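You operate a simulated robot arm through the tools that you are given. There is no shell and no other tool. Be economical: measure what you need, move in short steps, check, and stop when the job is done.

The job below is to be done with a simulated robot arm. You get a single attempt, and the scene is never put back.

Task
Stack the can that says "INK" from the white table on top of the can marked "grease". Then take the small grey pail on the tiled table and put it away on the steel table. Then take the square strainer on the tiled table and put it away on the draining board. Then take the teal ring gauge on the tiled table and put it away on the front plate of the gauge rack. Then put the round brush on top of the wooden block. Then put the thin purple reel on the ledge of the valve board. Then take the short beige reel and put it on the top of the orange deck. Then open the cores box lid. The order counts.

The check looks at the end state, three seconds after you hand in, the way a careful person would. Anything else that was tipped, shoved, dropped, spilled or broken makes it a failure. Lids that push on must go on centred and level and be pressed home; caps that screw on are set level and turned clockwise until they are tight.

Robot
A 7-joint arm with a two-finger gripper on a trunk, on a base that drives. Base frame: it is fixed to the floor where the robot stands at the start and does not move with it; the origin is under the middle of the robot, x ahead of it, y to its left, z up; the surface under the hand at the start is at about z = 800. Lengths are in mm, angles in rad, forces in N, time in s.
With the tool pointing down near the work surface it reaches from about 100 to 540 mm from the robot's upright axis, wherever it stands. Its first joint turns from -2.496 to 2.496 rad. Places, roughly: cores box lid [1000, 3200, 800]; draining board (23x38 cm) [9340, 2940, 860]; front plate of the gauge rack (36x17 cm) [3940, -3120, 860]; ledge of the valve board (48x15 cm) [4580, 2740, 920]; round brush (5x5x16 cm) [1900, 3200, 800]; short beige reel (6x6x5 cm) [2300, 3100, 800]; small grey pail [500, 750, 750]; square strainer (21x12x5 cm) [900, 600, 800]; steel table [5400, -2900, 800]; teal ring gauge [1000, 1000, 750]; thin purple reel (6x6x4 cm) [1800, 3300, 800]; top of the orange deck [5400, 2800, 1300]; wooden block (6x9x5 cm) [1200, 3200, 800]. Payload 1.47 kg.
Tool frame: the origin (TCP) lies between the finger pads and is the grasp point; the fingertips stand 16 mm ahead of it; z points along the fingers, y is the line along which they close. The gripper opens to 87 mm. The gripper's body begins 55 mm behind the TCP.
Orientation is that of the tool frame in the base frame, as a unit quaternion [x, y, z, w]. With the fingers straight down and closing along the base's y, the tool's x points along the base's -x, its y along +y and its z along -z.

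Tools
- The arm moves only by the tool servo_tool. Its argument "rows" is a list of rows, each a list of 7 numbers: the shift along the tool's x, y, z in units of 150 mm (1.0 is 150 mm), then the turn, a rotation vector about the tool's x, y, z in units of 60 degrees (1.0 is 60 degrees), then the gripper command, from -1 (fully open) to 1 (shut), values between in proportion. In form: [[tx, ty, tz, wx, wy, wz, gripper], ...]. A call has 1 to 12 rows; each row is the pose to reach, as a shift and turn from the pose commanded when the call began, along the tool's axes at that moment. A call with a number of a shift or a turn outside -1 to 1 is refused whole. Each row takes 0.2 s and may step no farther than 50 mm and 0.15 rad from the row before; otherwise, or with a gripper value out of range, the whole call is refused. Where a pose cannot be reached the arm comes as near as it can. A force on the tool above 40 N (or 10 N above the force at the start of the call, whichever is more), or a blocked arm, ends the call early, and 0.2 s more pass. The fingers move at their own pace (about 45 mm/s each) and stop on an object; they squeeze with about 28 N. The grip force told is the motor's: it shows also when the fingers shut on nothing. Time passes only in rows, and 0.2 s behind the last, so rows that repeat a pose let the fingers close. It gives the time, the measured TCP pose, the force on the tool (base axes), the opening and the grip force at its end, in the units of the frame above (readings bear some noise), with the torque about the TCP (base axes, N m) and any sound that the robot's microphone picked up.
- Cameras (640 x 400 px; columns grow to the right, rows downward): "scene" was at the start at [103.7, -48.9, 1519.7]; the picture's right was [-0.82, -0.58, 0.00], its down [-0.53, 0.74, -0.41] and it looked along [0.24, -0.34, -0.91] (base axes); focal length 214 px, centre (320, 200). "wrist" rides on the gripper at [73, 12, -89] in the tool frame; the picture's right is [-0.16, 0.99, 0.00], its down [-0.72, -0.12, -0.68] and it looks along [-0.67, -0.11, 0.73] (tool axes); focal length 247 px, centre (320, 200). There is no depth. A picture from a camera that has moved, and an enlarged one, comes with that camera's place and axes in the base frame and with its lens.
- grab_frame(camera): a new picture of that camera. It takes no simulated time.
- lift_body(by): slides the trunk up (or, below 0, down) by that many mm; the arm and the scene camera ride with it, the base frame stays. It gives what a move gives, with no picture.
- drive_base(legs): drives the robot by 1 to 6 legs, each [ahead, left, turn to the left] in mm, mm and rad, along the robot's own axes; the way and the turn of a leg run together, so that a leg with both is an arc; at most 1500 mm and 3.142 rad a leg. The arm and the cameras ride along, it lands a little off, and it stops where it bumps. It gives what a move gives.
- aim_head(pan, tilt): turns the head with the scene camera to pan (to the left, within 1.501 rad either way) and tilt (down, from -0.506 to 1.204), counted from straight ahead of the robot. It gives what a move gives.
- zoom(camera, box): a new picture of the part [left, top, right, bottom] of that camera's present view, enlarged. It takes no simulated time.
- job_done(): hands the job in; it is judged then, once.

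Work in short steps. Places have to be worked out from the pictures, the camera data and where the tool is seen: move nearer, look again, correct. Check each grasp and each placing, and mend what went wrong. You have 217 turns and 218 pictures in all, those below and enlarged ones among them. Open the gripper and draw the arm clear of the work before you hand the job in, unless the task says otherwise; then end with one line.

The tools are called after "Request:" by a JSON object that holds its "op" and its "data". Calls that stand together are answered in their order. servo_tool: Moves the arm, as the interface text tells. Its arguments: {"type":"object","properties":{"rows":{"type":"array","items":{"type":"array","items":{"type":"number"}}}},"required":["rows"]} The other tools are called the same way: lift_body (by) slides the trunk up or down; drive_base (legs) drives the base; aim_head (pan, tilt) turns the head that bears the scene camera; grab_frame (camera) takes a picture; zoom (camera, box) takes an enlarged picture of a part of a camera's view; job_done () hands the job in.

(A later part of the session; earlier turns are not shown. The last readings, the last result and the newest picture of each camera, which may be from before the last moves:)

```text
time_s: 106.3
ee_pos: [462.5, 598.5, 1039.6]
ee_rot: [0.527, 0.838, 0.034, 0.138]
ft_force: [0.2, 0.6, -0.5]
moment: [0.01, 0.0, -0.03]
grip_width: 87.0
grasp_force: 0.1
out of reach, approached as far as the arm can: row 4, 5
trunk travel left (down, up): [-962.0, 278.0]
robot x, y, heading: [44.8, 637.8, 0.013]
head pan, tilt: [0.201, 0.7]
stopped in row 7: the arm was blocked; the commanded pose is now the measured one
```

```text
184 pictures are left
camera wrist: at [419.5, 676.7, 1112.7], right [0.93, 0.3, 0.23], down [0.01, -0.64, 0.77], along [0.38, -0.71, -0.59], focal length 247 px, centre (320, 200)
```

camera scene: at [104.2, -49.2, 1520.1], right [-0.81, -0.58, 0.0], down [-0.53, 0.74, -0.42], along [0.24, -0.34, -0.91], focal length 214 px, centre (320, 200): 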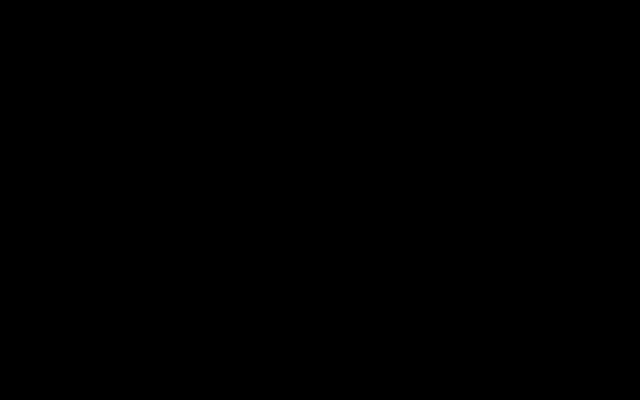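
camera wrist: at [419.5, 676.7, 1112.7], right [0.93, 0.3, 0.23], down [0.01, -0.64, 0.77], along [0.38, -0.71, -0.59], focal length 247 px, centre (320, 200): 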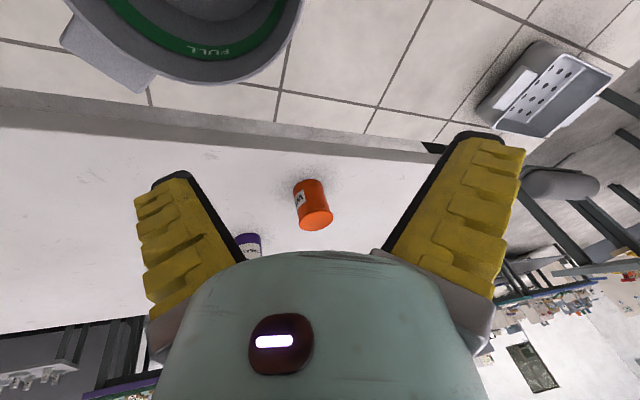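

The arm is cramped when the hand is high relative to the trunk. I raise the trunk fully and let the hand descend by the arm, restoring vertical.

Request:
{"op": "lift_body", "data": {"by": 270}}

Request:
{"op": "servo_tool", "data": {"rows": [[0, 0, 0.2, 0, 0, 0, -1], [0, 0, 0.4, 0, 0, 0, -1], [0, 0, 0.6, 0, 0, 0, -1], [0, 0, 0.8, 0, 0, 0, -1], [0, 0, 1, 0, 0, 0, -1]]}}

```text
time_s: 109.1
ee_pos: [459.9, 598.9, 1308.4]
ee_rot: [0.526, 0.839, 0.034, 0.136]
ft_force: [0.2, 0.0, 0.2]
moment: [0.01, 0.01, 0.02]
grip_width: 86.9
grasp_force: 0.1
trunk travel left (down, up): [-1232.0, 8.0]
robot x, y, heading: [38.5, 638.6, 0.015]
head pan, tilt: [0.201, 0.7]
```

```text
time_s: 110.3
ee_pos: [496.8, 587.7, 1162.8]
ee_rot: [0.527, 0.839, 0.034, 0.133]
ft_force: [-0.8, -0.6, -0.1]
moment: [-0.01, -0.03, 0.01]
grip_width: 87.0
grasp_force: 0.0
trunk travel left (down, up): [-1232.0, 8.0]
robot x, y, heading: [41.7, 634.5, 0.02]
head pan, tilt: [0.201, 0.7]
```

Now rotate to vertical with yaw 90°.

Request:
{"op": "servo_tool", "data": {"rows": [[0, 0, 0, 0.057, 0.034, 0.1065, -1], [0, 0, 0, 0.114, 0.0675, 0.213, -1], [0, 0, 0, 0.171, 0.101, 0.3195, -1], [0, 0, 0, 0.228, 0.135, 0.426, -1]]}}

Request:
{"op": "grab_frame", "data": {"camera": "wrist"}}

```text
time_s: 111.3
ee_pos: [497.8, 586.9, 1162.1]
ee_rot: [0.709, 0.706, 0.0, -0.001]
ft_force: [0.0, -0.4, 0.4]
moment: [0.01, -0.01, 0.0]
grip_width: 86.8
grasp_force: 0.1
trunk travel left (down, up): [-1232.0, 8.0]
robot x, y, heading: [41.7, 637.4, 0.022]
head pan, tilt: [0.201, 0.7]
```

```text
183 pictures are left
camera wrist: at [510.0, 661.0, 1252.2], right [0.99, -0.16, 0.0], down [-0.12, -0.72, 0.68], along [-0.11, -0.67, -0.73], focal length 247 px, centre (320, 200)
```

wrist: 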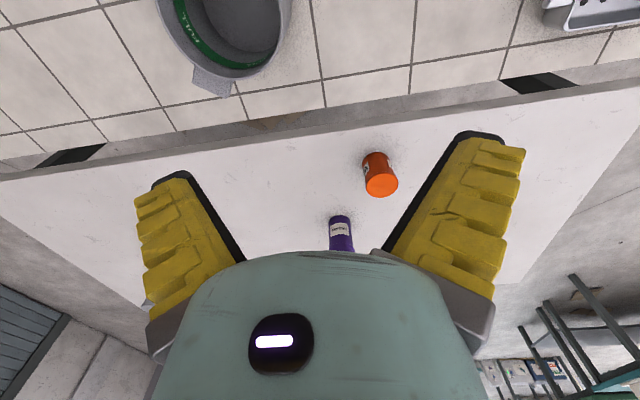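

Vertical again. Move to above the pail to measure it straight on.

Request:
{"op": "servo_tool", "data": {"rows": [[0.12, -0.22, 0, 0, 0, 0, -1], [0.24, -0.44, 0, 0, 0, 0, -1], [0.36, -0.66, 0, 0, 0, 0, -1]]}}

Request:
{"op": "grab_frame", "data": {"camera": "wrist"}}

```text
time_s: 112.1
ee_pos: [397.9, 640.6, 1162.9]
ee_rot: [0.707, 0.708, 0.0, 0.001]
ft_force: [0.1, -0.4, -0.4]
moment: [0.01, 0.03, 0.0]
grip_width: 87.0
grasp_force: 0.0
trunk travel left (down, up): [-1232.0, 8.0]
robot x, y, heading: [41.6, 637.9, 0.014]
head pan, tilt: [0.201, 0.7]
```

```text
182 pictures are left
camera wrist: at [410.3, 713.8, 1252.7], right [0.99, -0.16, 0.0], down [-0.12, -0.72, 0.68], along [-0.11, -0.67, -0.73], focal length 247 px, centre (320, 200)
```

wrist: 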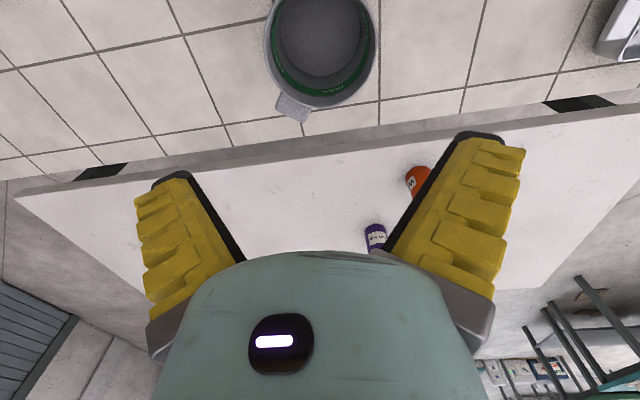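

Reconciling views: rim centre ≈ (402, 651), rim z≈925, D≈128. Move above the -x wall (340, 651) and lower the trunk part way.

Request:
{"op": "servo_tool", "data": {"rows": [[0.035, -0.2, 0, 0, 0, 0, -1], [0.07, -0.387, 0, 0, 0, 0, -1]]}}

Request:
{"op": "lift_body", "data": {"by": -180}}

Request:
{"op": "grab_frame", "data": {"camera": "wrist"}}

```text
time_s: 112.7
ee_pos: [340.3, 651.9, 1163.3]
ee_rot: [0.706, 0.708, 0.0, 0.001]
ft_force: [0.4, -0.4, -0.4]
moment: [0.0, 0.02, 0.04]
grip_width: 87.0
grasp_force: 0.1
trunk travel left (down, up): [-1232.0, 8.0]
robot x, y, heading: [41.3, 637.8, 0.017]
head pan, tilt: [0.201, 0.7]
```

```text
time_s: 114.7
ee_pos: [340.9, 650.7, 983.6]
ee_rot: [0.707, 0.707, -0.001, 0.001]
ft_force: [0.3, -0.3, 0.4]
moment: [0.01, 0.03, -0.02]
grip_width: 86.9
grasp_force: 0.1
trunk travel left (down, up): [-1052.0, 188.0]
robot x, y, heading: [39.4, 640.3, 0.018]
head pan, tilt: [0.201, 0.7]
```

```text
181 pictures are left
camera wrist: at [352.3, 725.1, 1072.9], right [0.99, -0.16, 0.0], down [-0.12, -0.72, 0.68], along [-0.11, -0.67, -0.73], focal length 247 px, centre (320, 200)
```

wrist: 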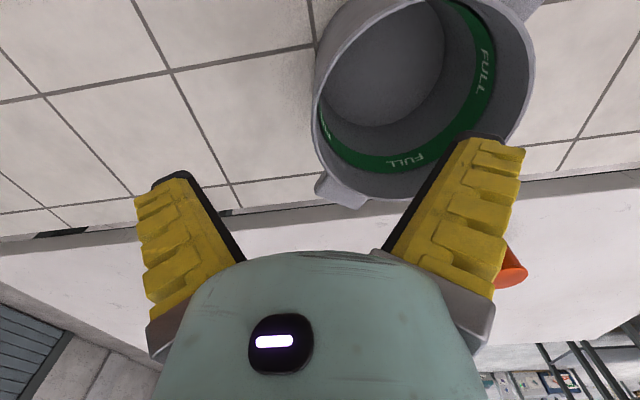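

Wall is at x≈339–341 under the TCP. Lower 68 mm so the fingers straddle the wall, then grip.

Request:
{"op": "lift_body", "data": {"by": -68}}

Request:
{"op": "servo_tool", "data": {"rows": [[0, 0, 0, 0, 0, 0, 0], [0, 0, 0, 0, 0, 0, 0.5], [0, 0, 0, 0, 0, 0, 1], [0, 0, 0, 0, 0, 0, 1], [0, 0, 0, 0, 0, 0, 1], [0, 0, 0, 0, 0, 0, 1]]}}

Request:
{"op": "grab_frame", "data": {"camera": "wrist"}}

```text
time_s: 115.8
ee_pos: [340.7, 651.8, 915.7]
ee_rot: [0.706, 0.708, 0.0, 0.001]
ft_force: [-0.4, -0.7, 0.0]
moment: [-0.02, -0.02, -0.04]
grip_width: 87.0
grasp_force: 0.1
trunk travel left (down, up): [-984.0, 256.0]
robot x, y, heading: [40.0, 637.0, 0.013]
head pan, tilt: [0.201, 0.7]
```

```text
time_s: 117.2
ee_pos: [341.0, 651.2, 916.2]
ee_rot: [0.707, 0.707, 0.0, 0.0]
ft_force: [-0.2, 0.4, -0.5]
moment: [0.01, -0.01, -0.01]
grip_width: 5.7
grasp_force: 23.6
trunk travel left (down, up): [-984.0, 256.0]
robot x, y, heading: [43.5, 635.9, 0.011]
head pan, tilt: [0.201, 0.7]
```

```text
180 pictures are left
camera wrist: at [352.3, 725.2, 1004.9], right [0.99, -0.16, 0.0], down [-0.12, -0.72, 0.68], along [-0.11, -0.67, -0.73], focal length 247 px, centre (320, 200)
```

wrist: 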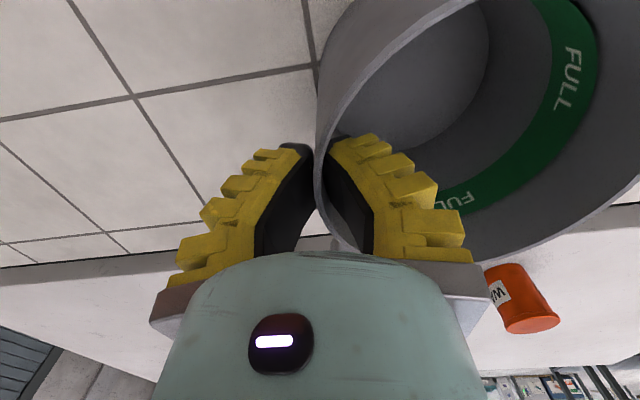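

Wall seems gripped (5.7 mm). Squeeze a moment more and lift 60 mm with the trunk.

Request:
{"op": "servo_tool", "data": {"rows": [[0, 0, 0, 0, 0, 0, 1], [0, 0, 0, 0, 0, 0, 1]]}}

Request:
{"op": "lift_body", "data": {"by": 60}}

Request:
{"op": "grab_frame", "data": {"camera": "wrist"}}

```text
time_s: 117.8
ee_pos: [341.0, 652.6, 915.6]
ee_rot: [0.707, 0.707, 0.0, 0.001]
ft_force: [0.5, -0.1, 1.0]
moment: [0.02, -0.04, -0.01]
grip_width: 5.8
grasp_force: 28.7
trunk travel left (down, up): [-984.0, 256.0]
robot x, y, heading: [40.9, 632.0, 0.014]
head pan, tilt: [0.201, 0.7]
```

```text
time_s: 118.8
ee_pos: [339.6, 652.0, 975.7]
ee_rot: [0.707, 0.707, 0.0, 0.002]
ft_force: [-0.1, -0.1, -1.8]
moment: [0.01, 0.1, 0.01]
grip_width: 5.8
grasp_force: 27.9
trunk travel left (down, up): [-1044.0, 196.0]
robot x, y, heading: [40.4, 635.8, 0.015]
head pan, tilt: [0.201, 0.7]
```

```text
179 pictures are left
camera wrist: at [352.0, 725.1, 1064.8], right [0.99, -0.16, 0.0], down [-0.12, -0.72, 0.68], along [-0.11, -0.67, -0.73], focal length 247 px, centre (320, 200)
```

wrist: 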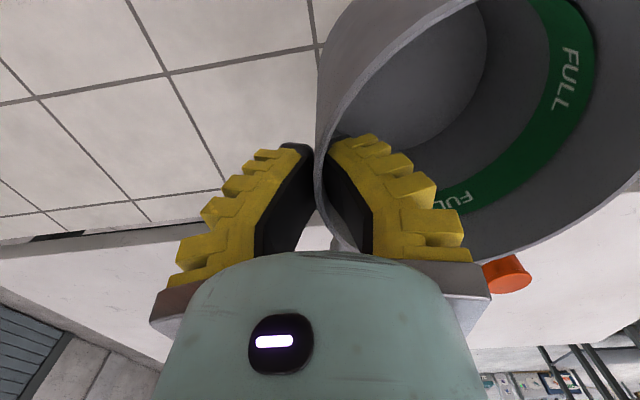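

Lifted level, held. Raise trunk for travel and drive out along the proven path.

Request:
{"op": "lift_body", "data": {"by": 150}}

Request:
{"op": "drive_base", "data": {"legs": [[-405, 0, 0], [0, -1490, 0], [1500, 0, 0], [600, 0, 0]]}}

Request:
{"op": "grab_frame", "data": {"camera": "wrist"}}

```text
time_s: 120.5
ee_pos: [341.3, 651.4, 1125.8]
ee_rot: [0.707, 0.707, -0.001, 0.001]
ft_force: [0.6, 0.1, -1.3]
moment: [0.02, 0.09, 0.01]
grip_width: 6.2
grasp_force: 28.0
trunk travel left (down, up): [-1194.0, 46.0]
robot x, y, heading: [43.3, 638.5, 0.015]
head pan, tilt: [0.201, 0.7]
```

```text
time_s: 140.1
ee_pos: [2101.1, -696.4, 1125.8]
ee_rot: [0.691, 0.723, 0.0, 0.001]
ft_force: [-0.9, -0.4, -1.2]
moment: [0.01, 0.08, 0.01]
grip_width: 6.1
grasp_force: 27.7
trunk travel left (down, up): [-1194.0, 46.0]
robot x, y, heading: [1799.4, -727.3, 0.053]
head pan, tilt: [0.201, 0.7]
```

```text
178 pictures are left
camera wrist: at [2109.4, -623.4, 1214.8], right [0.99, -0.11, 0.0], down [-0.08, -0.73, 0.68], along [-0.08, -0.68, -0.73], focal length 247 px, centre (320, 200)
```

wrist: 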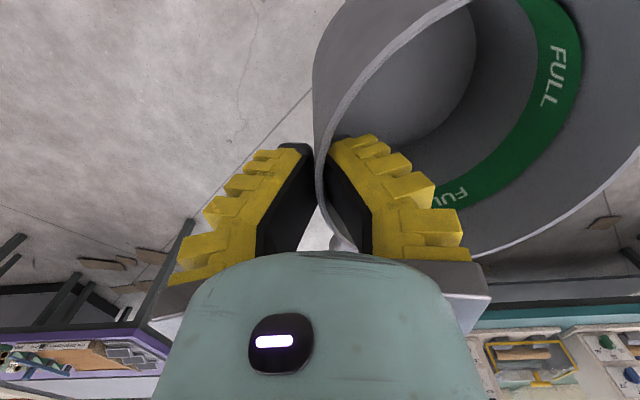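

Benches line the -y side at y≈-1800. I zoom toward the right/far part to learn what's there.

Request:
{"op": "zoom", "data": {"camera": "wrist", "box": [460, 200, 640, 400]}}

Request:
{"op": "zoom", "data": {"camera": "wrist", "box": [0, 220, 200, 400]}}

```text
2.00 times, centred on (550, 300) of wrist
camera zoom: at [2109.4, -623.4, 1214.8], right [0.99, -0.11, 0.0], down [-0.08, -0.73, 0.68], along [-0.08, -0.68, -0.73], focal length 494 px, centre (-140, 0)
```

zoom: 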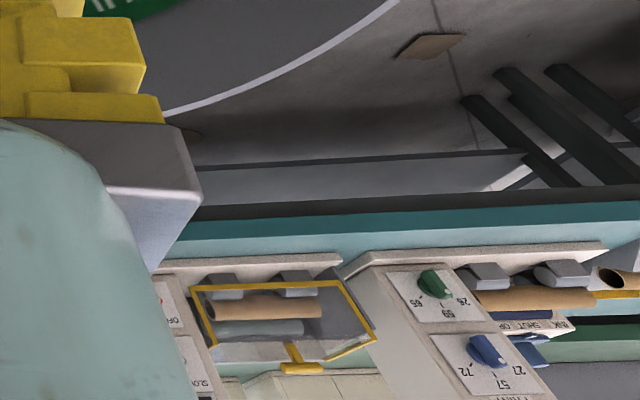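

```text
2.22 times, centred on (100, 310) of wrist
camera zoom: at [2109.4, -623.4, 1214.8], right [0.99, -0.11, 0.0], down [-0.08, -0.73, 0.68], along [-0.08, -0.68, -0.73], focal length 549 px, centre (809, -44)
```

zoom: 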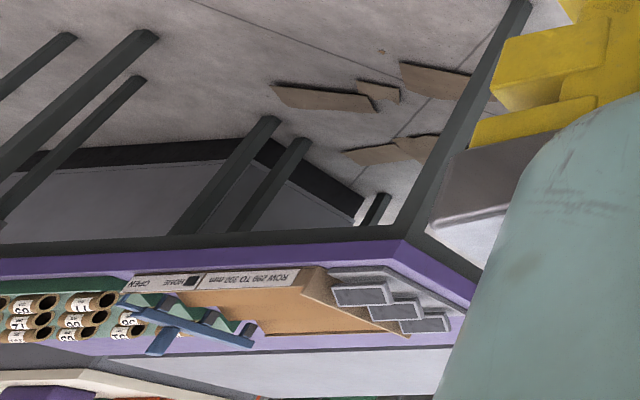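

Continue east down the aisle and look again.

Request:
{"op": "drive_base", "data": {"legs": [[0, 0, -0.053], [0, -300, 0], [1500, 0, 0]]}}

Request:
{"op": "grab_frame", "data": {"camera": "wrist"}}

```text
time_s: 149.6
ee_pos: [3612.3, -980.1, 1125.8]
ee_rot: [0.703, 0.711, 0.001, 0.001]
ft_force: [0.4, -0.2, -0.7]
moment: [-0.03, 0.06, -0.02]
grip_width: 6.0
grasp_force: 28.5
trunk travel left (down, up): [-1194.0, 46.0]
robot x, y, heading: [3316.5, -997.7, 0.02]
head pan, tilt: [0.201, 0.7]
```

```text
175 pictures are left
camera wrist: at [3623.3, -905.5, 1214.8], right [0.99, -0.15, 0.0], down [-0.11, -0.72, 0.68], along [-0.1, -0.67, -0.73], focal length 247 px, centre (320, 200)
```

wrist: 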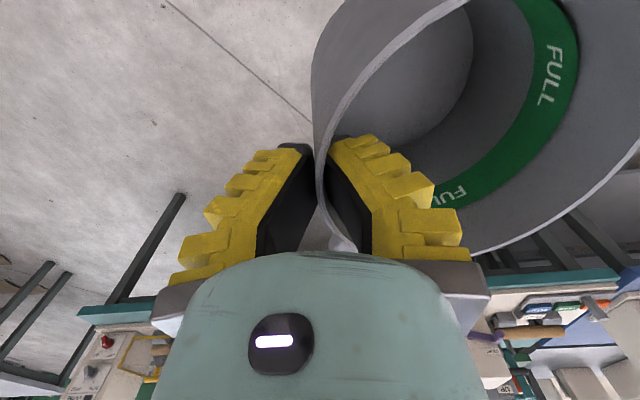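

The teal bench spans x≈2490 to beyond 4480 with front at y≈-1790. Continue east.

Request:
{"op": "drive_base", "data": {"legs": [[1300, 0, -0.02]]}}

Request:
{"op": "grab_frame", "data": {"camera": "wrist"}}

```text
time_s: 156.1
ee_pos: [4900.4, -995.7, 1125.8]
ee_rot: [0.722, 0.692, 0.0, 0.002]
ft_force: [0.6, -0.1, -1.4]
moment: [-0.01, 0.04, 0.0]
grip_width: 5.7
grasp_force: 27.8
trunk travel left (down, up): [-1194.0, 46.0]
robot x, y, heading: [4599.4, -997.2, -0.026]
head pan, tilt: [0.201, 0.7]
```

```text
174 pictures are left
camera wrist: at [4914.9, -922.5, 1214.8], right [0.98, -0.2, 0.0], down [-0.15, -0.72, 0.68], along [-0.13, -0.67, -0.73], focal length 247 px, centre (320, 200)
```

wrist: 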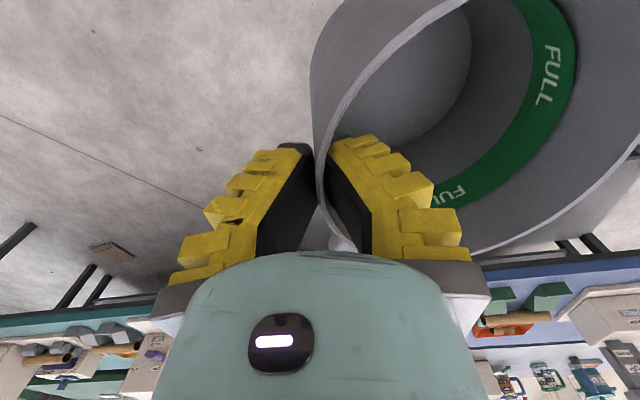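

Benches in the way; the steel table must be behind. I pitch the hand to look farther toward -y.

Request:
{"op": "servo_tool", "data": {"rows": [[0, 0, 0, 0, -0.14, 0, 1], [0, 0, 0, 0, -0.28, 0, 1], [0, 0, 0, 0, -0.42, 0, 1], [0, 0, 0, 0, -0.5, 0, 1]]}}

Request:
{"op": "grab_frame", "data": {"camera": "wrist"}}

```text
time_s: 157.1
ee_pos: [4900.8, -995.5, 1126.0]
ee_rot: [0.696, 0.669, -0.187, 0.18]
ft_force: [-0.4, 0.1, -2.0]
moment: [0.05, 0.03, -0.02]
grip_width: 6.0
grasp_force: 27.6
trunk travel left (down, up): [-1194.0, 46.0]
robot x, y, heading: [4602.1, -996.7, -0.025]
head pan, tilt: [0.201, 0.7]
```

```text
173 pictures are left
camera wrist: at [4915.8, -887.6, 1166.3], right [0.98, -0.17, 0.08], down [-0.13, -0.28, 0.95], along [-0.14, -0.94, -0.3], focal length 247 px, centre (320, 200)
```

wrist: 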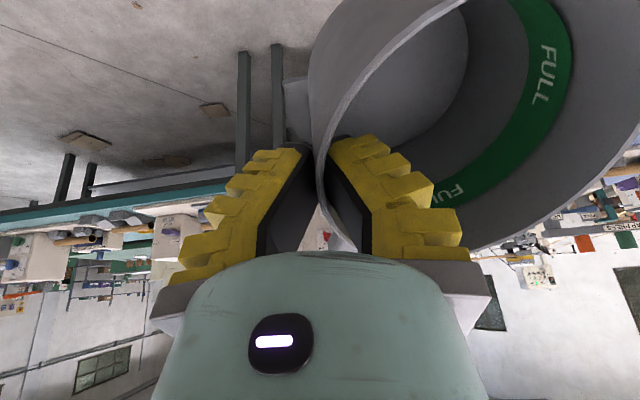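

Request:
{"op": "zoom", "data": {"camera": "wrist", "box": [0, 120, 260, 320]}}

Request:
{"op": "zoom", "data": {"camera": "wrist", "box": [460, 150, 640, 330]}}

```text
2.00 times, centred on (130, 220) of wrist
camera zoom: at [4915.8, -887.6, 1166.3], right [0.98, -0.17, 0.08], down [-0.13, -0.28, 0.95], along [-0.14, -0.94, -0.3], focal length 494 px, centre (700, 160)
```

zoom: 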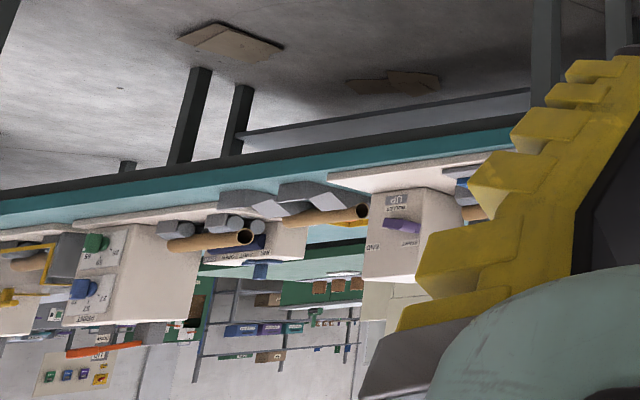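

```text
2.22 times, centred on (550, 240) of wrist
camera zoom: at [4915.8, -887.6, 1166.3], right [0.98, -0.17, 0.08], down [-0.13, -0.28, 0.95], along [-0.14, -0.94, -0.3], focal length 549 px, centre (-191, 111)
```

zoom: 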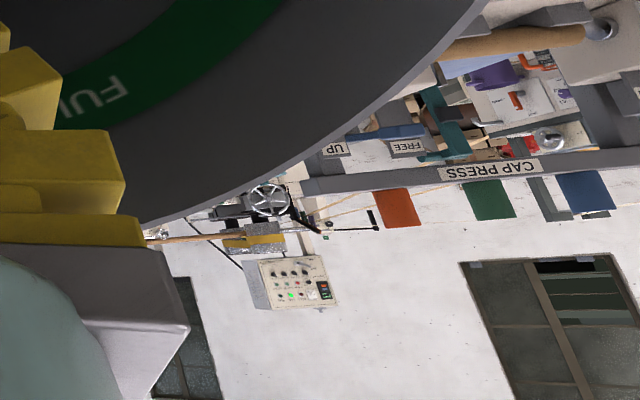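

Benches form a continuous row here; the gap lies between x≈1030 and 2490. I go back west to it and look through.

Request:
{"op": "drive_base", "data": {"legs": [[-1500, 0, 0.026], [-1400, 0, 0]]}}

Request:
{"op": "grab_frame", "data": {"camera": "wrist"}}

```text
time_s: 171.2
ee_pos: [1977.9, -936.9, 1125.8]
ee_rot: [0.691, 0.675, -0.186, 0.181]
ft_force: [0.8, -0.6, -0.6]
moment: [0.04, 0.06, 0.0]
grip_width: 6.1
grasp_force: 27.9
trunk travel left (down, up): [-1194.0, 46.0]
robot x, y, heading: [1675.0, -945.5, -0.004]
head pan, tilt: [0.201, 0.7]
```

```text
170 pictures are left
camera wrist: at [1991.7, -828.2, 1166.3], right [0.98, -0.16, 0.08], down [-0.12, -0.28, 0.95], along [-0.13, -0.95, -0.3], focal length 247 px, centre (320, 200)
```

wrist: 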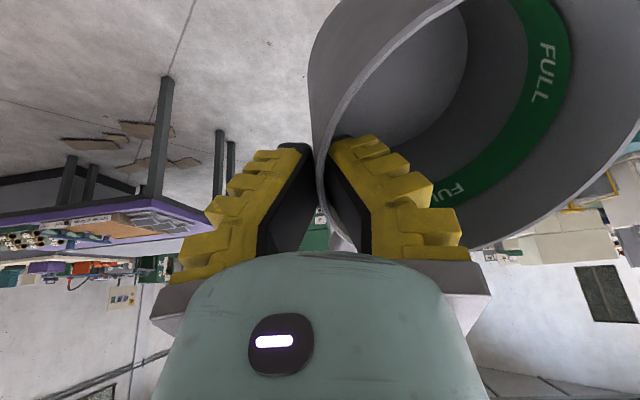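

Row two stands directly behind row one (legs at y≈-2430/-2620), so the steel table is served from an aisle further south. I strafe through the gap and look.

Request:
{"op": "drive_base", "data": {"legs": [[0, -1500, 0]]}}

Request:
{"op": "grab_frame", "data": {"camera": "wrist"}}

```text
time_s: 178.7
ee_pos: [1976.1, -2447.1, 1124.9]
ee_rot: [0.686, 0.68, -0.184, 0.182]
ft_force: [0.8, 0.3, -0.8]
moment: [0.03, 0.03, -0.01]
grip_width: 6.1
grasp_force: 28.0
trunk travel left (down, up): [-1194.0, 46.0]
robot x, y, heading: [1679.2, -2460.6, 0.003]
head pan, tilt: [0.201, 0.7]
```

```text
169 pictures are left
camera wrist: at [1988.6, -2339.3, 1166.3], right [0.99, -0.14, 0.08], down [-0.12, -0.28, 0.95], along [-0.11, -0.95, -0.3], focal length 247 px, centre (320, 200)
```

wrist: 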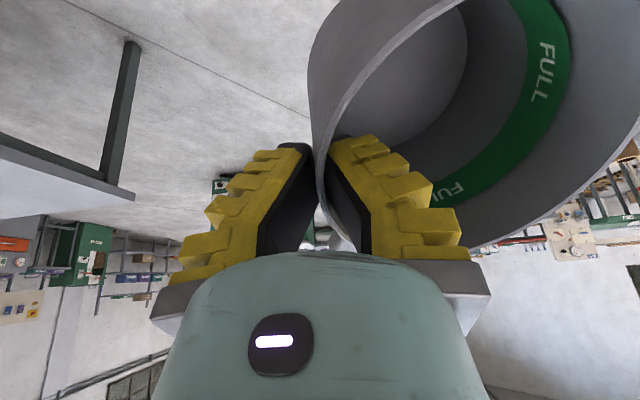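

Aisle south of row two is free (edge ≈ -3230). Continue south, then east, looking each time.

Request:
{"op": "drive_base", "data": {"legs": [[0, -1340, 0], [1500, 0, 0], [1500, 0, 0]]}}

Request:
{"op": "servo_tool", "data": {"rows": [[0, 0, 0, 0, 0.14, 0, 1], [0, 0, 0, 0, 0.28, 0, 1], [0, 0, 0, 0, 0.42, 0, 1], [0, 0, 0, 0, 0.5, 0, 1]]}}

Request:
{"op": "drive_base", "data": {"legs": [[0, 0, 1.571]]}}

Request:
{"op": "grab_frame", "data": {"camera": "wrist"}}

```text
time_s: 199.2
ee_pos: [4939.8, -3700.6, 1126.3]
ee_rot: [0.676, 0.689, -0.181, 0.186]
ft_force: [0.0, -0.2, -1.3]
moment: [0.08, 0.1, 0.0]
grip_width: 5.7
grasp_force: 27.8
trunk travel left (down, up): [-1194.0, 46.0]
robot x, y, heading: [4644.8, -3718.8, 0.037]
head pan, tilt: [0.201, 0.7]
```

```text
time_s: 200.2
ee_pos: [4938.8, -3701.1, 1125.1]
ee_rot: [0.699, 0.715, -0.001, 0.0]
ft_force: [0.2, 0.8, -1.3]
moment: [0.0, 0.07, 0.04]
grip_width: 6.0
grasp_force: 28.2
trunk travel left (down, up): [-1194.0, 46.0]
robot x, y, heading: [4637.8, -3722.0, 0.032]
head pan, tilt: [0.201, 0.7]
```

```text
time_s: 204.4
ee_pos: [4623.7, -3421.0, 1125.2]
ee_rot: [-0.007, 1.0, 0.0, 0.001]
ft_force: [-0.5, 0.1, -1.4]
moment: [-0.06, 0.02, 0.01]
grip_width: 6.1
grasp_force: 27.8
trunk travel left (down, up): [-1194.0, 46.0]
robot x, y, heading: [4642.5, -3719.4, 1.595]
head pan, tilt: [0.201, 0.7]
```

```text
168 pictures are left
camera wrist: at [4551.0, -3411.0, 1214.8], right [0.14, 0.99, 0.0], down [0.72, -0.11, 0.68], along [0.67, -0.1, -0.73], focal length 247 px, centre (320, 200)
```

wrist: 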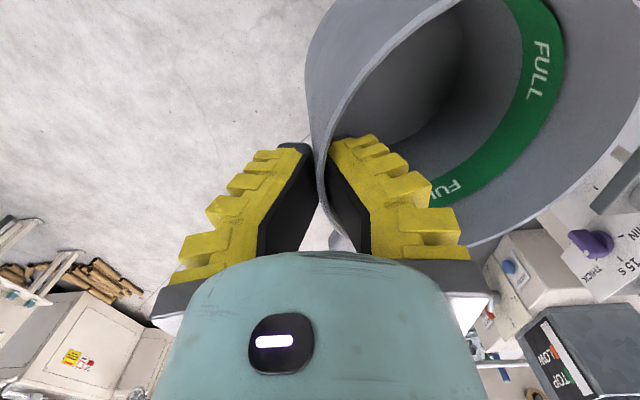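

I turn the hand so the camera looks ahead of the robot (north) with the pail to the side, after moving nearer to x=5400.

Request:
{"op": "servo_tool", "data": {"rows": [[0, 0, 0, 0, 0, -0.14, 1], [0, 0, 0, 0, 0, -0.28, 1], [0, 0, 0, 0, 0, -0.42, 1], [0, 0, 0, 0, 0, -0.56, 1], [0, 0, 0, 0, 0, -0.7, 1], [0, 0, 0, 0, 0, -0.75, 1]]}}

Request:
{"op": "servo_tool", "data": {"rows": [[0, 0, 0, 0, 0, -0.14, 1], [0, 0, 0, 0, 0, -0.28, 1], [0, 0, 0, 0, 0, -0.42, 1], [0, 0, 0, 0, 0, -0.56, 1], [0, 0, 0, 0, 0, -0.7, 1], [0, 0, 0, 0, 0, -0.75, 1]]}}

Request:
{"op": "drive_base", "data": {"legs": [[0, -650, -0.025], [0, 0, 0]]}}

Request:
{"op": "grab_frame", "data": {"camera": "wrist"}}

```text
time_s: 205.8
ee_pos: [4624.2, -3422.2, 1126.3]
ee_rot: [-0.39, 0.921, -0.001, 0.001]
ft_force: [0.6, -0.8, -1.1]
moment: [-0.05, -0.04, -0.04]
grip_width: 6.3
grasp_force: 28.1
trunk travel left (down, up): [-1194.0, 46.0]
robot x, y, heading: [4641.8, -3719.3, 1.601]
head pan, tilt: [0.201, 0.7]
```

```text
time_s: 207.2
ee_pos: [4624.5, -3421.6, 1124.7]
ee_rot: [0.713, -0.702, 0.0, -0.001]
ft_force: [0.5, 0.1, -1.6]
moment: [0.04, -0.07, -0.02]
grip_width: 6.1
grasp_force: 28.0
trunk travel left (down, up): [-1194.0, 46.0]
robot x, y, heading: [4639.7, -3721.5, 1.598]
head pan, tilt: [0.201, 0.7]
```

```text
time_s: 211.1
ee_pos: [5286.8, -3414.1, 1125.4]
ee_rot: [-0.701, 0.714, 0.0, 0.001]
ft_force: [-0.7, 0.8, -1.7]
moment: [-0.03, -0.08, 0.04]
grip_width: 5.7
grasp_force: 27.9
trunk travel left (down, up): [-1194.0, 46.0]
robot x, y, heading: [5295.0, -3711.0, 1.569]
head pan, tilt: [0.201, 0.7]
```

```text
167 pictures are left
camera wrist: at [5273.9, -3486.1, 1214.5], right [-0.98, 0.18, 0.0], down [0.13, 0.72, 0.68], along [0.12, 0.67, -0.73], focal length 247 px, centre (320, 200)
```

wrist: 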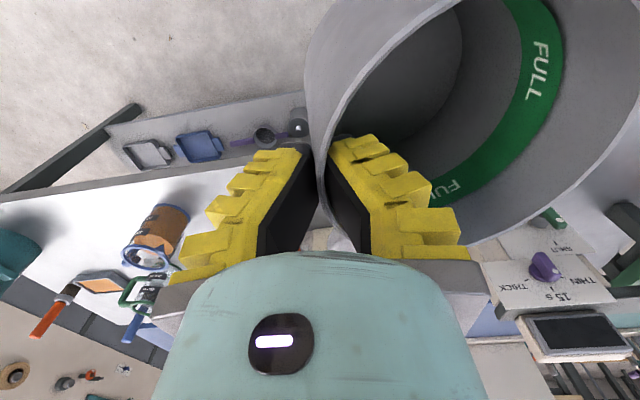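

The steel table has several things on it. I shift west so that the free left half of the picture covers it.

Request:
{"op": "drive_base", "data": {"legs": [[0, 330, 0]]}}

Request:
{"op": "grab_frame", "data": {"camera": "wrist"}}

```text
time_s: 213.3
ee_pos: [4949.2, -3412.4, 1126.6]
ee_rot: [-0.703, 0.711, -0.001, 0.001]
ft_force: [0.2, 0.2, -1.4]
moment: [0.02, -0.09, -0.01]
grip_width: 6.2
grasp_force: 27.9
trunk travel left (down, up): [-1194.0, 46.0]
robot x, y, heading: [4961.0, -3712.8, 1.57]
head pan, tilt: [0.201, 0.7]
```

```text
166 pictures are left
camera wrist: at [4936.3, -3485.5, 1214.5], right [-0.99, 0.17, 0.0], down [0.12, 0.72, 0.68], along [0.12, 0.67, -0.73], focal length 247 px, centre (320, 200)
```

wrist: 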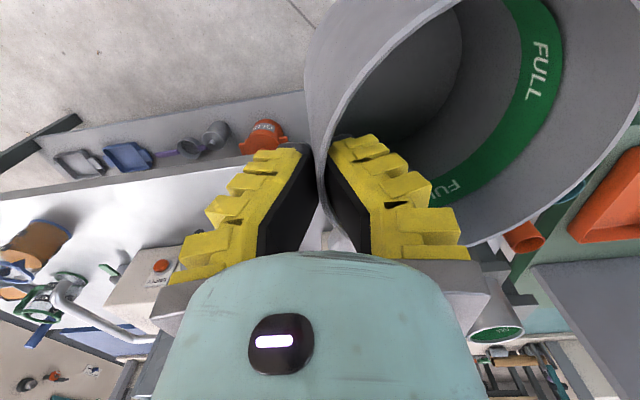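

Request:
{"op": "zoom", "data": {"camera": "wrist", "box": [0, 80, 320, 360]}}

```text
1.43 times, centred on (160, 220) of wrist
camera zoom: at [4936.3, -3485.5, 1214.5], right [-0.99, 0.17, 0.0], down [0.12, 0.72, 0.68], along [0.12, 0.67, -0.73], focal length 353 px, centre (549, 171)
```

zoom: 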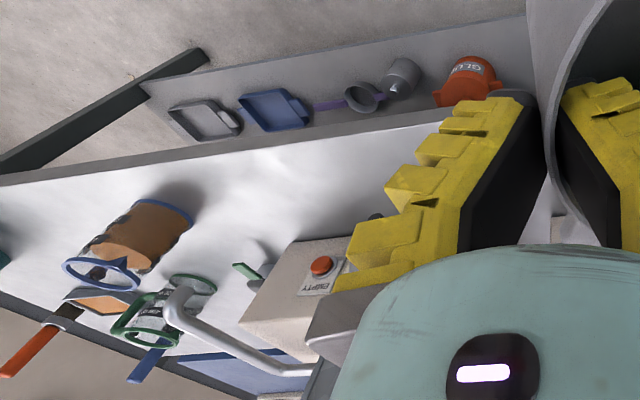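

Free area on the steel table's front: x≈5230–5550, y≈-3240…-3020. I'll set the pail centre at about (5400, -3130). Drive so the arm can reach it.

Request:
{"op": "drive_base", "data": {"legs": [[0, -510, 0], [110, 0, 0]]}}

Request:
{"op": "grab_frame", "data": {"camera": "wrist"}}

```text
time_s: 217.1
ee_pos: [5461.0, -3301.7, 1124.3]
ee_rot: [-0.704, 0.71, -0.001, 0.001]
ft_force: [-0.7, -0.1, -0.7]
moment: [0.0, -0.08, 0.0]
grip_width: 6.2
grasp_force: 27.8
trunk travel left (down, up): [-1194.0, 46.0]
robot x, y, heading: [5471.3, -3600.0, 1.577]
head pan, tilt: [0.201, 0.7]
```

```text
164 pictures are left
camera wrist: at [5448.4, -3375.2, 1214.5], right [-0.99, 0.17, 0.0], down [0.12, 0.72, 0.68], along [0.11, 0.67, -0.73], focal length 247 px, centre (320, 200)
```

wrist: 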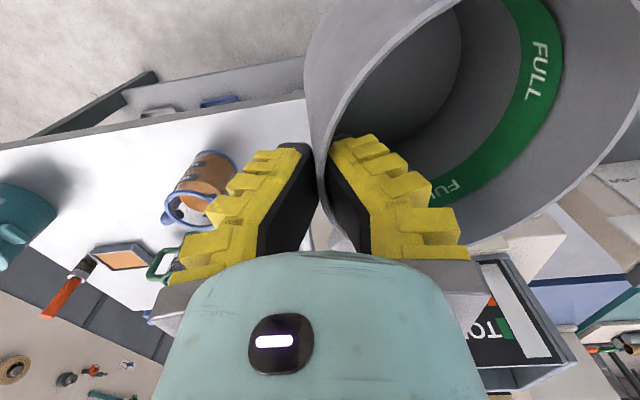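

Drum stays at x≥5655, clear. Extend the arm 172 mm north, then lower the trunk near the surface.

Request:
{"op": "servo_tool", "data": {"rows": [[-0.25, 0, 0, 0, 0, 0, 1], [-0.5, 0, 0, 0, 0, 0, 1], [-0.75, 0, 0, 0, 0, 0, 1], [-1, 0, 0, 0, 0, 0, 1]]}}

Request:
{"op": "servo_tool", "data": {"rows": [[-0.147, 0, 0, 0, 0, 0, 1]]}}

Request:
{"op": "grab_frame", "data": {"camera": "wrist"}}

```text
time_s: 218.1
ee_pos: [5463.5, -3153.9, 1124.7]
ee_rot: [-0.705, 0.71, -0.003, -0.002]
ft_force: [-0.4, -1.7, -1.7]
moment: [0.05, -0.07, 0.01]
grip_width: 5.9
grasp_force: 27.8
trunk travel left (down, up): [-1194.0, 46.0]
robot x, y, heading: [5470.8, -3599.8, 1.58]
head pan, tilt: [0.201, 0.7]
```

```text
time_s: 218.5
ee_pos: [5461.3, -3131.2, 1125.6]
ee_rot: [-0.703, 0.711, -0.001, -0.001]
ft_force: [0.0, -1.2, -2.0]
moment: [0.05, -0.09, 0.01]
grip_width: 6.0
grasp_force: 28.1
trunk travel left (down, up): [-1194.0, 46.0]
robot x, y, heading: [5473.9, -3596.8, 1.579]
head pan, tilt: [0.201, 0.7]
```

```text
163 pictures are left
camera wrist: at [5449.9, -3202.6, 1215.1], right [-0.99, 0.17, 0.0], down [0.12, 0.72, 0.68], along [0.12, 0.67, -0.73], focal length 247 px, centre (320, 200)
```

wrist: 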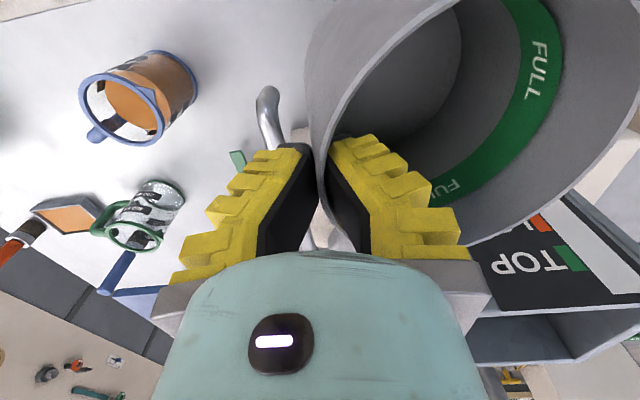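

A silver spout stands near at about (5550, -3060). I shift 30 west, 25 south, then lower part way and look.

Request:
{"op": "servo_tool", "data": {"rows": [[0.16, 0.2, 0, 0, 0, 0, 1]]}}

Request:
{"op": "lift_body", "data": {"by": -150}}

Request:
{"op": "grab_frame", "data": {"camera": "wrist"}}

```text
time_s: 218.9
ee_pos: [5432.2, -3153.0, 1124.7]
ee_rot: [-0.703, 0.711, 0.0, 0.001]
ft_force: [-0.3, 0.0, -1.7]
moment: [-0.01, -0.05, -0.02]
grip_width: 5.9
grasp_force: 27.4
trunk travel left (down, up): [-1194.0, 46.0]
robot x, y, heading: [5466.6, -3602.4, 1.572]
head pan, tilt: [0.201, 0.7]
```

```text
time_s: 220.7
ee_pos: [5432.2, -3152.5, 976.1]
ee_rot: [-0.704, 0.71, -0.002, 0.0]
ft_force: [-0.9, 0.1, -1.3]
moment: [-0.01, -0.07, 0.01]
grip_width: 5.9
grasp_force: 27.5
trunk travel left (down, up): [-1044.0, 196.0]
robot x, y, heading: [5475.8, -3602.8, 1.575]
head pan, tilt: [0.201, 0.7]
```

```text
162 pictures are left
camera wrist: at [5419.7, -3224.1, 1064.9], right [-0.99, 0.17, 0.0], down [0.12, 0.72, 0.68], along [0.11, 0.67, -0.73], focal length 247 px, centre (320, 200)
```

wrist: 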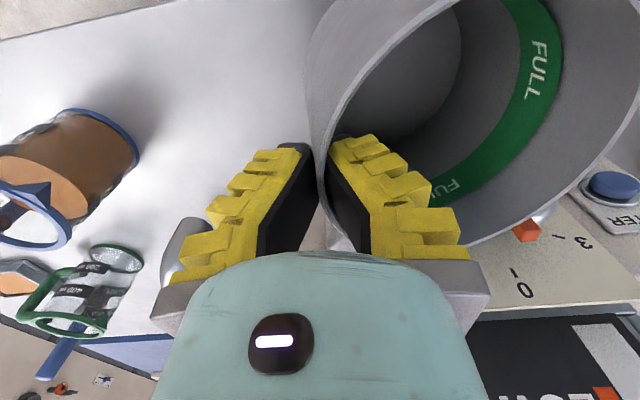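

Machinery is behind y≈-3010; pail is clear. Lower to near contact.

Request:
{"op": "lift_body", "data": {"by": -54}}

Request:
{"op": "servo_tool", "data": {"rows": [[0, 0, 0.02, 0, 0, 0, 1], [0, 0, 0.03, 0, 0, 0, 1], [0, 0, 0.04, 0, 0, 0, 1]]}}

```text
time_s: 221.6
ee_pos: [5431.7, -3151.3, 921.1]
ee_rot: [-0.704, 0.71, -0.001, 0.001]
ft_force: [-0.3, 0.8, 0.1]
moment: [0.06, 0.1, -0.04]
grip_width: 6.0
grasp_force: 28.9
trunk travel left (down, up): [-990.0, 250.0]
robot x, y, heading: [5470.2, -3601.8, 1.576]
head pan, tilt: [0.201, 0.7]
```

```text
time_s: 222.4
ee_pos: [5432.4, -3152.2, 916.4]
ee_rot: [-0.704, 0.71, -0.001, 0.0]
ft_force: [3.2, -4.1, 19.0]
moment: [0.02, 0.03, 0.07]
grip_width: 6.2
grasp_force: 28.0
trunk travel left (down, up): [-990.0, 250.0]
robot x, y, heading: [5469.3, -3603.9, 1.575]
head pan, tilt: [0.201, 0.7]
```

Contact. Relax 3 mm, open, then lift straight up.

Request:
{"op": "servo_tool", "data": {"rows": [[0, 0, -0.02, 0, 0, 0, 1], [0, 0, -0.02, 0, 0, 0, 0.5], [0, 0, -0.02, 0, 0, 0, 0], [0, 0, -0.02, 0, 0, 0, -0.3], [0, 0, -0.02, 0, 0, 0, -0.3], [0, 0, -0.02, 0, 0, 0, -0.3]]}}

Request:
{"op": "lift_body", "data": {"by": 200}}

Request:
{"op": "grab_frame", "data": {"camera": "wrist"}}

```text
time_s: 223.8
ee_pos: [5431.3, -3152.3, 918.2]
ee_rot: [-0.704, 0.71, 0.0, 0.0]
ft_force: [0.7, -0.9, 0.0]
moment: [0.02, 0.0, 0.0]
grip_width: 61.5
grasp_force: 3.7
trunk travel left (down, up): [-990.0, 250.0]
robot x, y, heading: [5471.2, -3599.1, 1.578]
head pan, tilt: [0.201, 0.7]
```

```text
time_s: 226.0
ee_pos: [5431.4, -3152.9, 1118.1]
ee_rot: [-0.704, 0.71, -0.001, 0.001]
ft_force: [-0.8, 0.5, -0.7]
moment: [-0.02, -0.03, -0.01]
grip_width: 61.3
grasp_force: 2.9
trunk travel left (down, up): [-1190.0, 50.0]
robot x, y, heading: [5471.8, -3604.3, 1.578]
head pan, tilt: [0.201, 0.7]
```

```text
161 pictures are left
camera wrist: at [5419.4, -3224.0, 1207.5], right [-0.99, 0.17, 0.0], down [0.12, 0.72, 0.68], along [0.11, 0.67, -0.73], focal length 247 px, centre (320, 200)
```

wrist: 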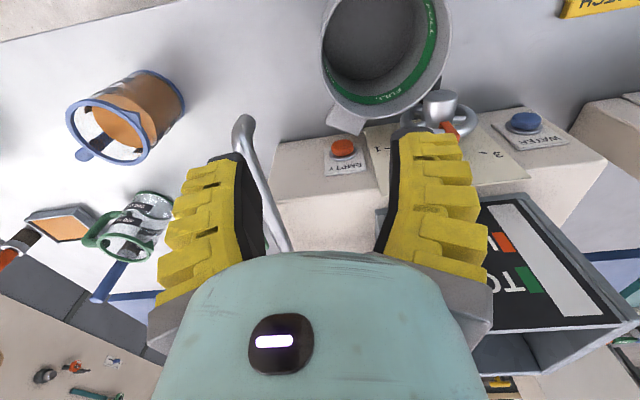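

Request:
{"op": "zoom", "data": {"camera": "wrist", "box": [260, 0, 560, 200]}}

```text
2.00 times, centred on (410, 100) of wrist
camera zoom: at [5419.4, -3224.0, 1207.5], right [-0.99, 0.17, 0.0], down [0.12, 0.72, 0.68], along [0.11, 0.67, -0.73], focal length 494 px, centre (140, 400)
```

zoom: 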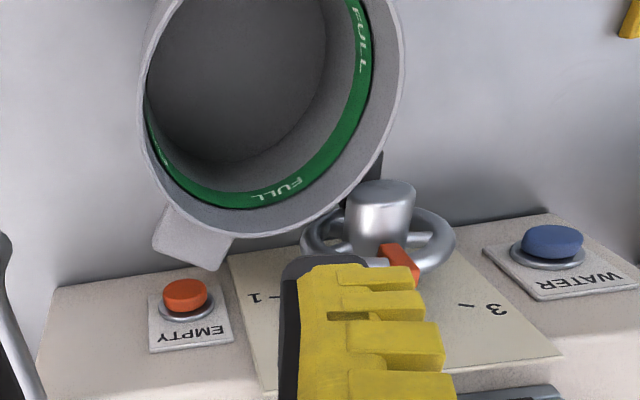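

Pail stands well on the steel table. I retract and drive back to the tiled table's far side for the strainer.

Request:
{"op": "servo_tool", "data": {"rows": [[0.25, 0, 0, 0, 0, 0, -1], [0.5, 0, 0, 0, 0, 0, -1], [0.75, 0, 0, 0, 0, 0, -1], [1, 0, 0, 0, 0, 0, -1]]}}

Request:
{"op": "drive_base", "data": {"legs": [[-120, 0, 0], [0, 1500, 0], [0, 1500, 0], [0, 780, 0]]}}

Request:
{"op": "grab_frame", "data": {"camera": "wrist"}}

```text
time_s: 227.0
ee_pos: [5429.6, -3299.7, 1118.4]
ee_rot: [-0.705, 0.709, 0.0, 0.001]
ft_force: [-0.9, 0.7, -0.3]
moment: [-0.04, 0.0, 0.01]
grip_width: 87.0
grasp_force: 0.0
trunk travel left (down, up): [-1190.0, 50.0]
robot x, y, heading: [5472.9, -3603.6, 1.574]
head pan, tilt: [0.201, 0.7]
```

```text
time_s: 246.1
ee_pos: [1651.5, -3449.9, 1117.7]
ee_rot: [0.711, -0.703, 0.0, -0.001]
ft_force: [-0.7, -0.3, 0.3]
moment: [-0.02, -0.01, -0.03]
grip_width: 86.9
grasp_force: 0.1
trunk travel left (down, up): [-1190.0, 50.0]
robot x, y, heading: [1697.6, -3752.7, 1.594]
head pan, tilt: [0.201, 0.7]
```

```text
159 pictures are left
camera wrist: at [1638.7, -3520.8, 1207.3], right [-0.99, 0.15, 0.0], down [0.11, 0.73, 0.68], along [0.1, 0.67, -0.73], focal length 247 px, centre (320, 200)
```

wrist: 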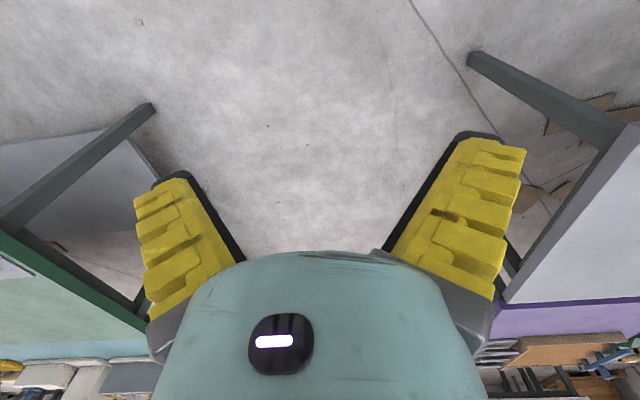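

Passage is clear. Go north to y≈600 and turn to face the tables (west).

Request:
{"op": "drive_base", "data": {"legs": [[0, 0, -0.023], [1500, 0, 0], [1500, 0, 0], [1340, 0, 0], [0, 0, 1.571]]}}

Request:
{"op": "grab_frame", "data": {"camera": "wrist"}}

```text
time_s: 271.1
ee_pos: [1473.5, 566.8, 1117.8]
ee_rot: [1.0, -0.007, 0.0, -0.001]
ft_force: [0.2, 0.4, -0.6]
moment: [0.06, -0.01, 0.03]
grip_width: 87.3
grasp_force: 0.0
trunk travel left (down, up): [-1190.0, 50.0]
robot x, y, heading: [1776.0, 611.9, -3.141]
head pan, tilt: [0.201, 0.7]
```

```text
158 pictures are left
camera wrist: at [1545.2, 555.0, 1207.3], right [-0.17, -0.99, 0.0], down [-0.72, 0.12, 0.68], along [-0.67, 0.12, -0.73], focal length 247 px, centre (320, 200)
```

wrist: 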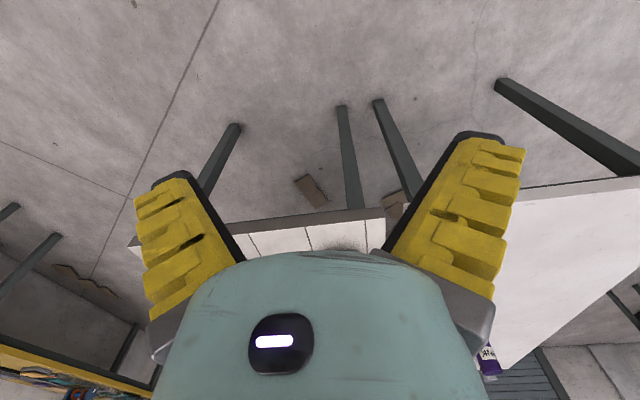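

Approach: 420 mm ahead, then look at the strainer.

Request:
{"op": "drive_base", "data": {"legs": [[420, 0, 0]]}}

Request:
{"op": "grab_frame", "data": {"camera": "wrist"}}

```text
time_s: 273.7
ee_pos: [1056.4, 571.7, 1118.0]
ee_rot: [1.0, -0.01, 0.0, -0.001]
ft_force: [0.6, -0.2, 0.5]
moment: [-0.02, 0.03, -0.01]
grip_width: 86.9
grasp_force: 0.1
trunk travel left (down, up): [-1190.0, 50.0]
robot x, y, heading: [1359.2, 611.6, 3.137]
head pan, tilt: [0.201, 0.7]
```

```text
157 pictures are left
camera wrist: at [1129.1, 558.3, 1207.3], right [-0.18, -0.98, 0.0], down [-0.72, 0.13, 0.68], along [-0.67, 0.12, -0.73], focal length 247 px, centre (320, 200)
```

wrist: 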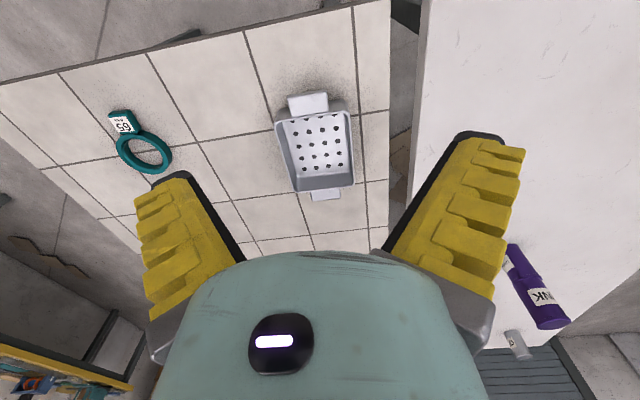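

Request:
{"op": "zoom", "data": {"camera": "wrist", "box": [255, 70, 375, 220]}}

Request:
{"op": "zoom", "data": {"camera": "wrist", "box": [90, 80, 210, 200]}}

```text
2.67 times, centred on (315, 145) of wrist
camera zoom: at [1129.1, 558.3, 1207.3], right [-0.18, -0.98, 0.0], down [-0.72, 0.13, 0.68], along [-0.67, 0.12, -0.73], focal length 659 px, centre (333, 347)
```

zoom: 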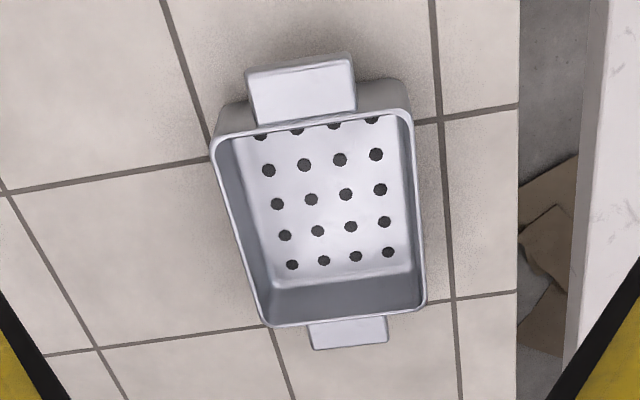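

```text
3.33 times, centred on (150, 140) of wrist
camera zoom: at [1129.1, 558.3, 1207.3], right [-0.18, -0.98, 0.0], down [-0.72, 0.13, 0.68], along [-0.67, 0.12, -0.73], focal length 823 px, centre (887, 400)
```

zoom: 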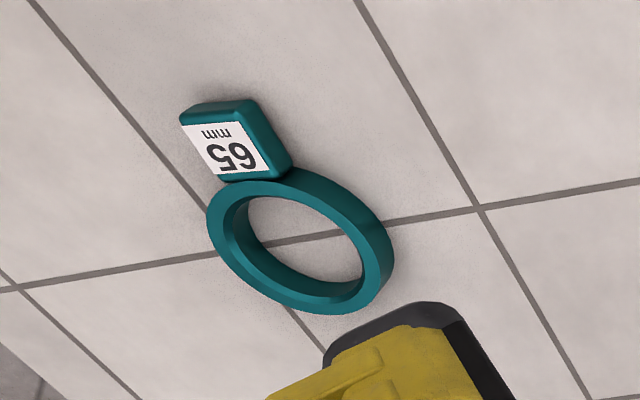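

Strainer rim: x 831–969, y 545–658, z≈850. I'll grip the middle of its +y long wall. Move above (900, 656).

Request:
{"op": "servo_tool", "data": {"rows": [[-0.25, -0.14, 0, 0, 0, 0, -1], [-0.5, -0.28, 0, 0, 0, 0, -1], [-0.75, -0.42, 0, 0, 0, 0, -1], [-1, -0.55, 0, 0, 0, 0, -1]]}}

Request:
{"op": "lift_body", "data": {"by": -200}}

Request:
{"op": "grab_frame", "data": {"camera": "wrist"}}

```text
time_s: 274.7
ee_pos: [909.0, 655.3, 1115.3]
ee_rot: [1.0, -0.01, 0.001, -0.001]
ft_force: [0.9, -0.2, -0.2]
moment: [0.0, 0.06, 0.01]
grip_width: 87.0
grasp_force: 0.1
trunk travel left (down, up): [-1190.0, 50.0]
robot x, y, heading: [1358.5, 608.6, 3.136]
head pan, tilt: [0.201, 0.7]
```

```text
time_s: 276.8
ee_pos: [908.7, 656.3, 917.3]
ee_rot: [1.0, -0.01, 0.0, -0.001]
ft_force: [-0.2, -0.7, -0.4]
moment: [0.0, 0.03, 0.01]
grip_width: 86.9
grasp_force: 0.2
trunk travel left (down, up): [-990.0, 250.0]
robot x, y, heading: [1355.9, 613.3, 3.134]
head pan, tilt: [0.201, 0.7]
```

```text
154 pictures are left
camera wrist: at [981.6, 643.4, 1006.2], right [-0.18, -0.98, 0.0], down [-0.72, 0.13, 0.68], along [-0.67, 0.12, -0.73], focal length 247 px, centre (320, 200)
```

wrist: 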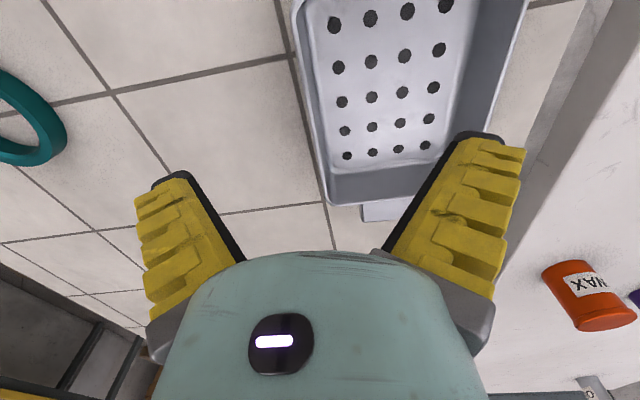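

Wall outer edge at y≈661; shift 3 mm, lower to z≈840 and close.

Request:
{"op": "servo_tool", "data": {"rows": [[-0.05, -0.02, 0.25, 0, 0, 0, -1], [-0.05, -0.02, 0.5, 0, 0, 0, -1], [-0.05, -0.02, 0.51, 0, 0, 0, -1], [-0.05, -0.02, 0.51, 0, 0, 0, 0], [-0.05, -0.02, 0.51, 0, 0, 0, 1], [-0.05, -0.02, 0.51, 0, 0, 0, 1], [-0.05, -0.02, 0.51, 0, 0, 0, 1], [-0.05, -0.02, 0.51, 0, 0, 0, 1]]}}

Request:
{"op": "grab_frame", "data": {"camera": "wrist"}}

```text
time_s: 278.6
ee_pos: [915.1, 653.1, 910.0]
ee_rot: [1.0, -0.01, 0.0, 0.0]
ft_force: [0.1, 0.1, -0.8]
moment: [0.02, 0.0, -0.02]
grip_width: 0.0
grasp_force: 12.1
out of reach, approached as far as the arm can: row 1, 2, 3, 4, 5, 6, 7, 8
trunk travel left (down, up): [-990.0, 250.0]
robot x, y, heading: [1354.7, 610.2, 3.136]
head pan, tilt: [0.201, 0.7]
```

```text
153 pictures are left
camera wrist: at [987.9, 641.1, 999.5], right [-0.18, -0.98, 0.0], down [-0.72, 0.13, 0.68], along [-0.67, 0.12, -0.73], focal length 247 px, centre (320, 200)
```

wrist: 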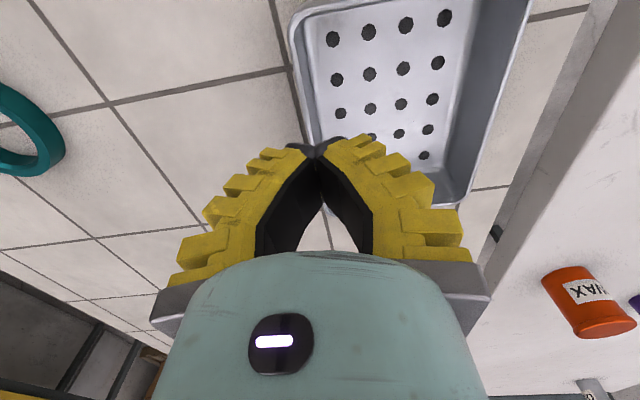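

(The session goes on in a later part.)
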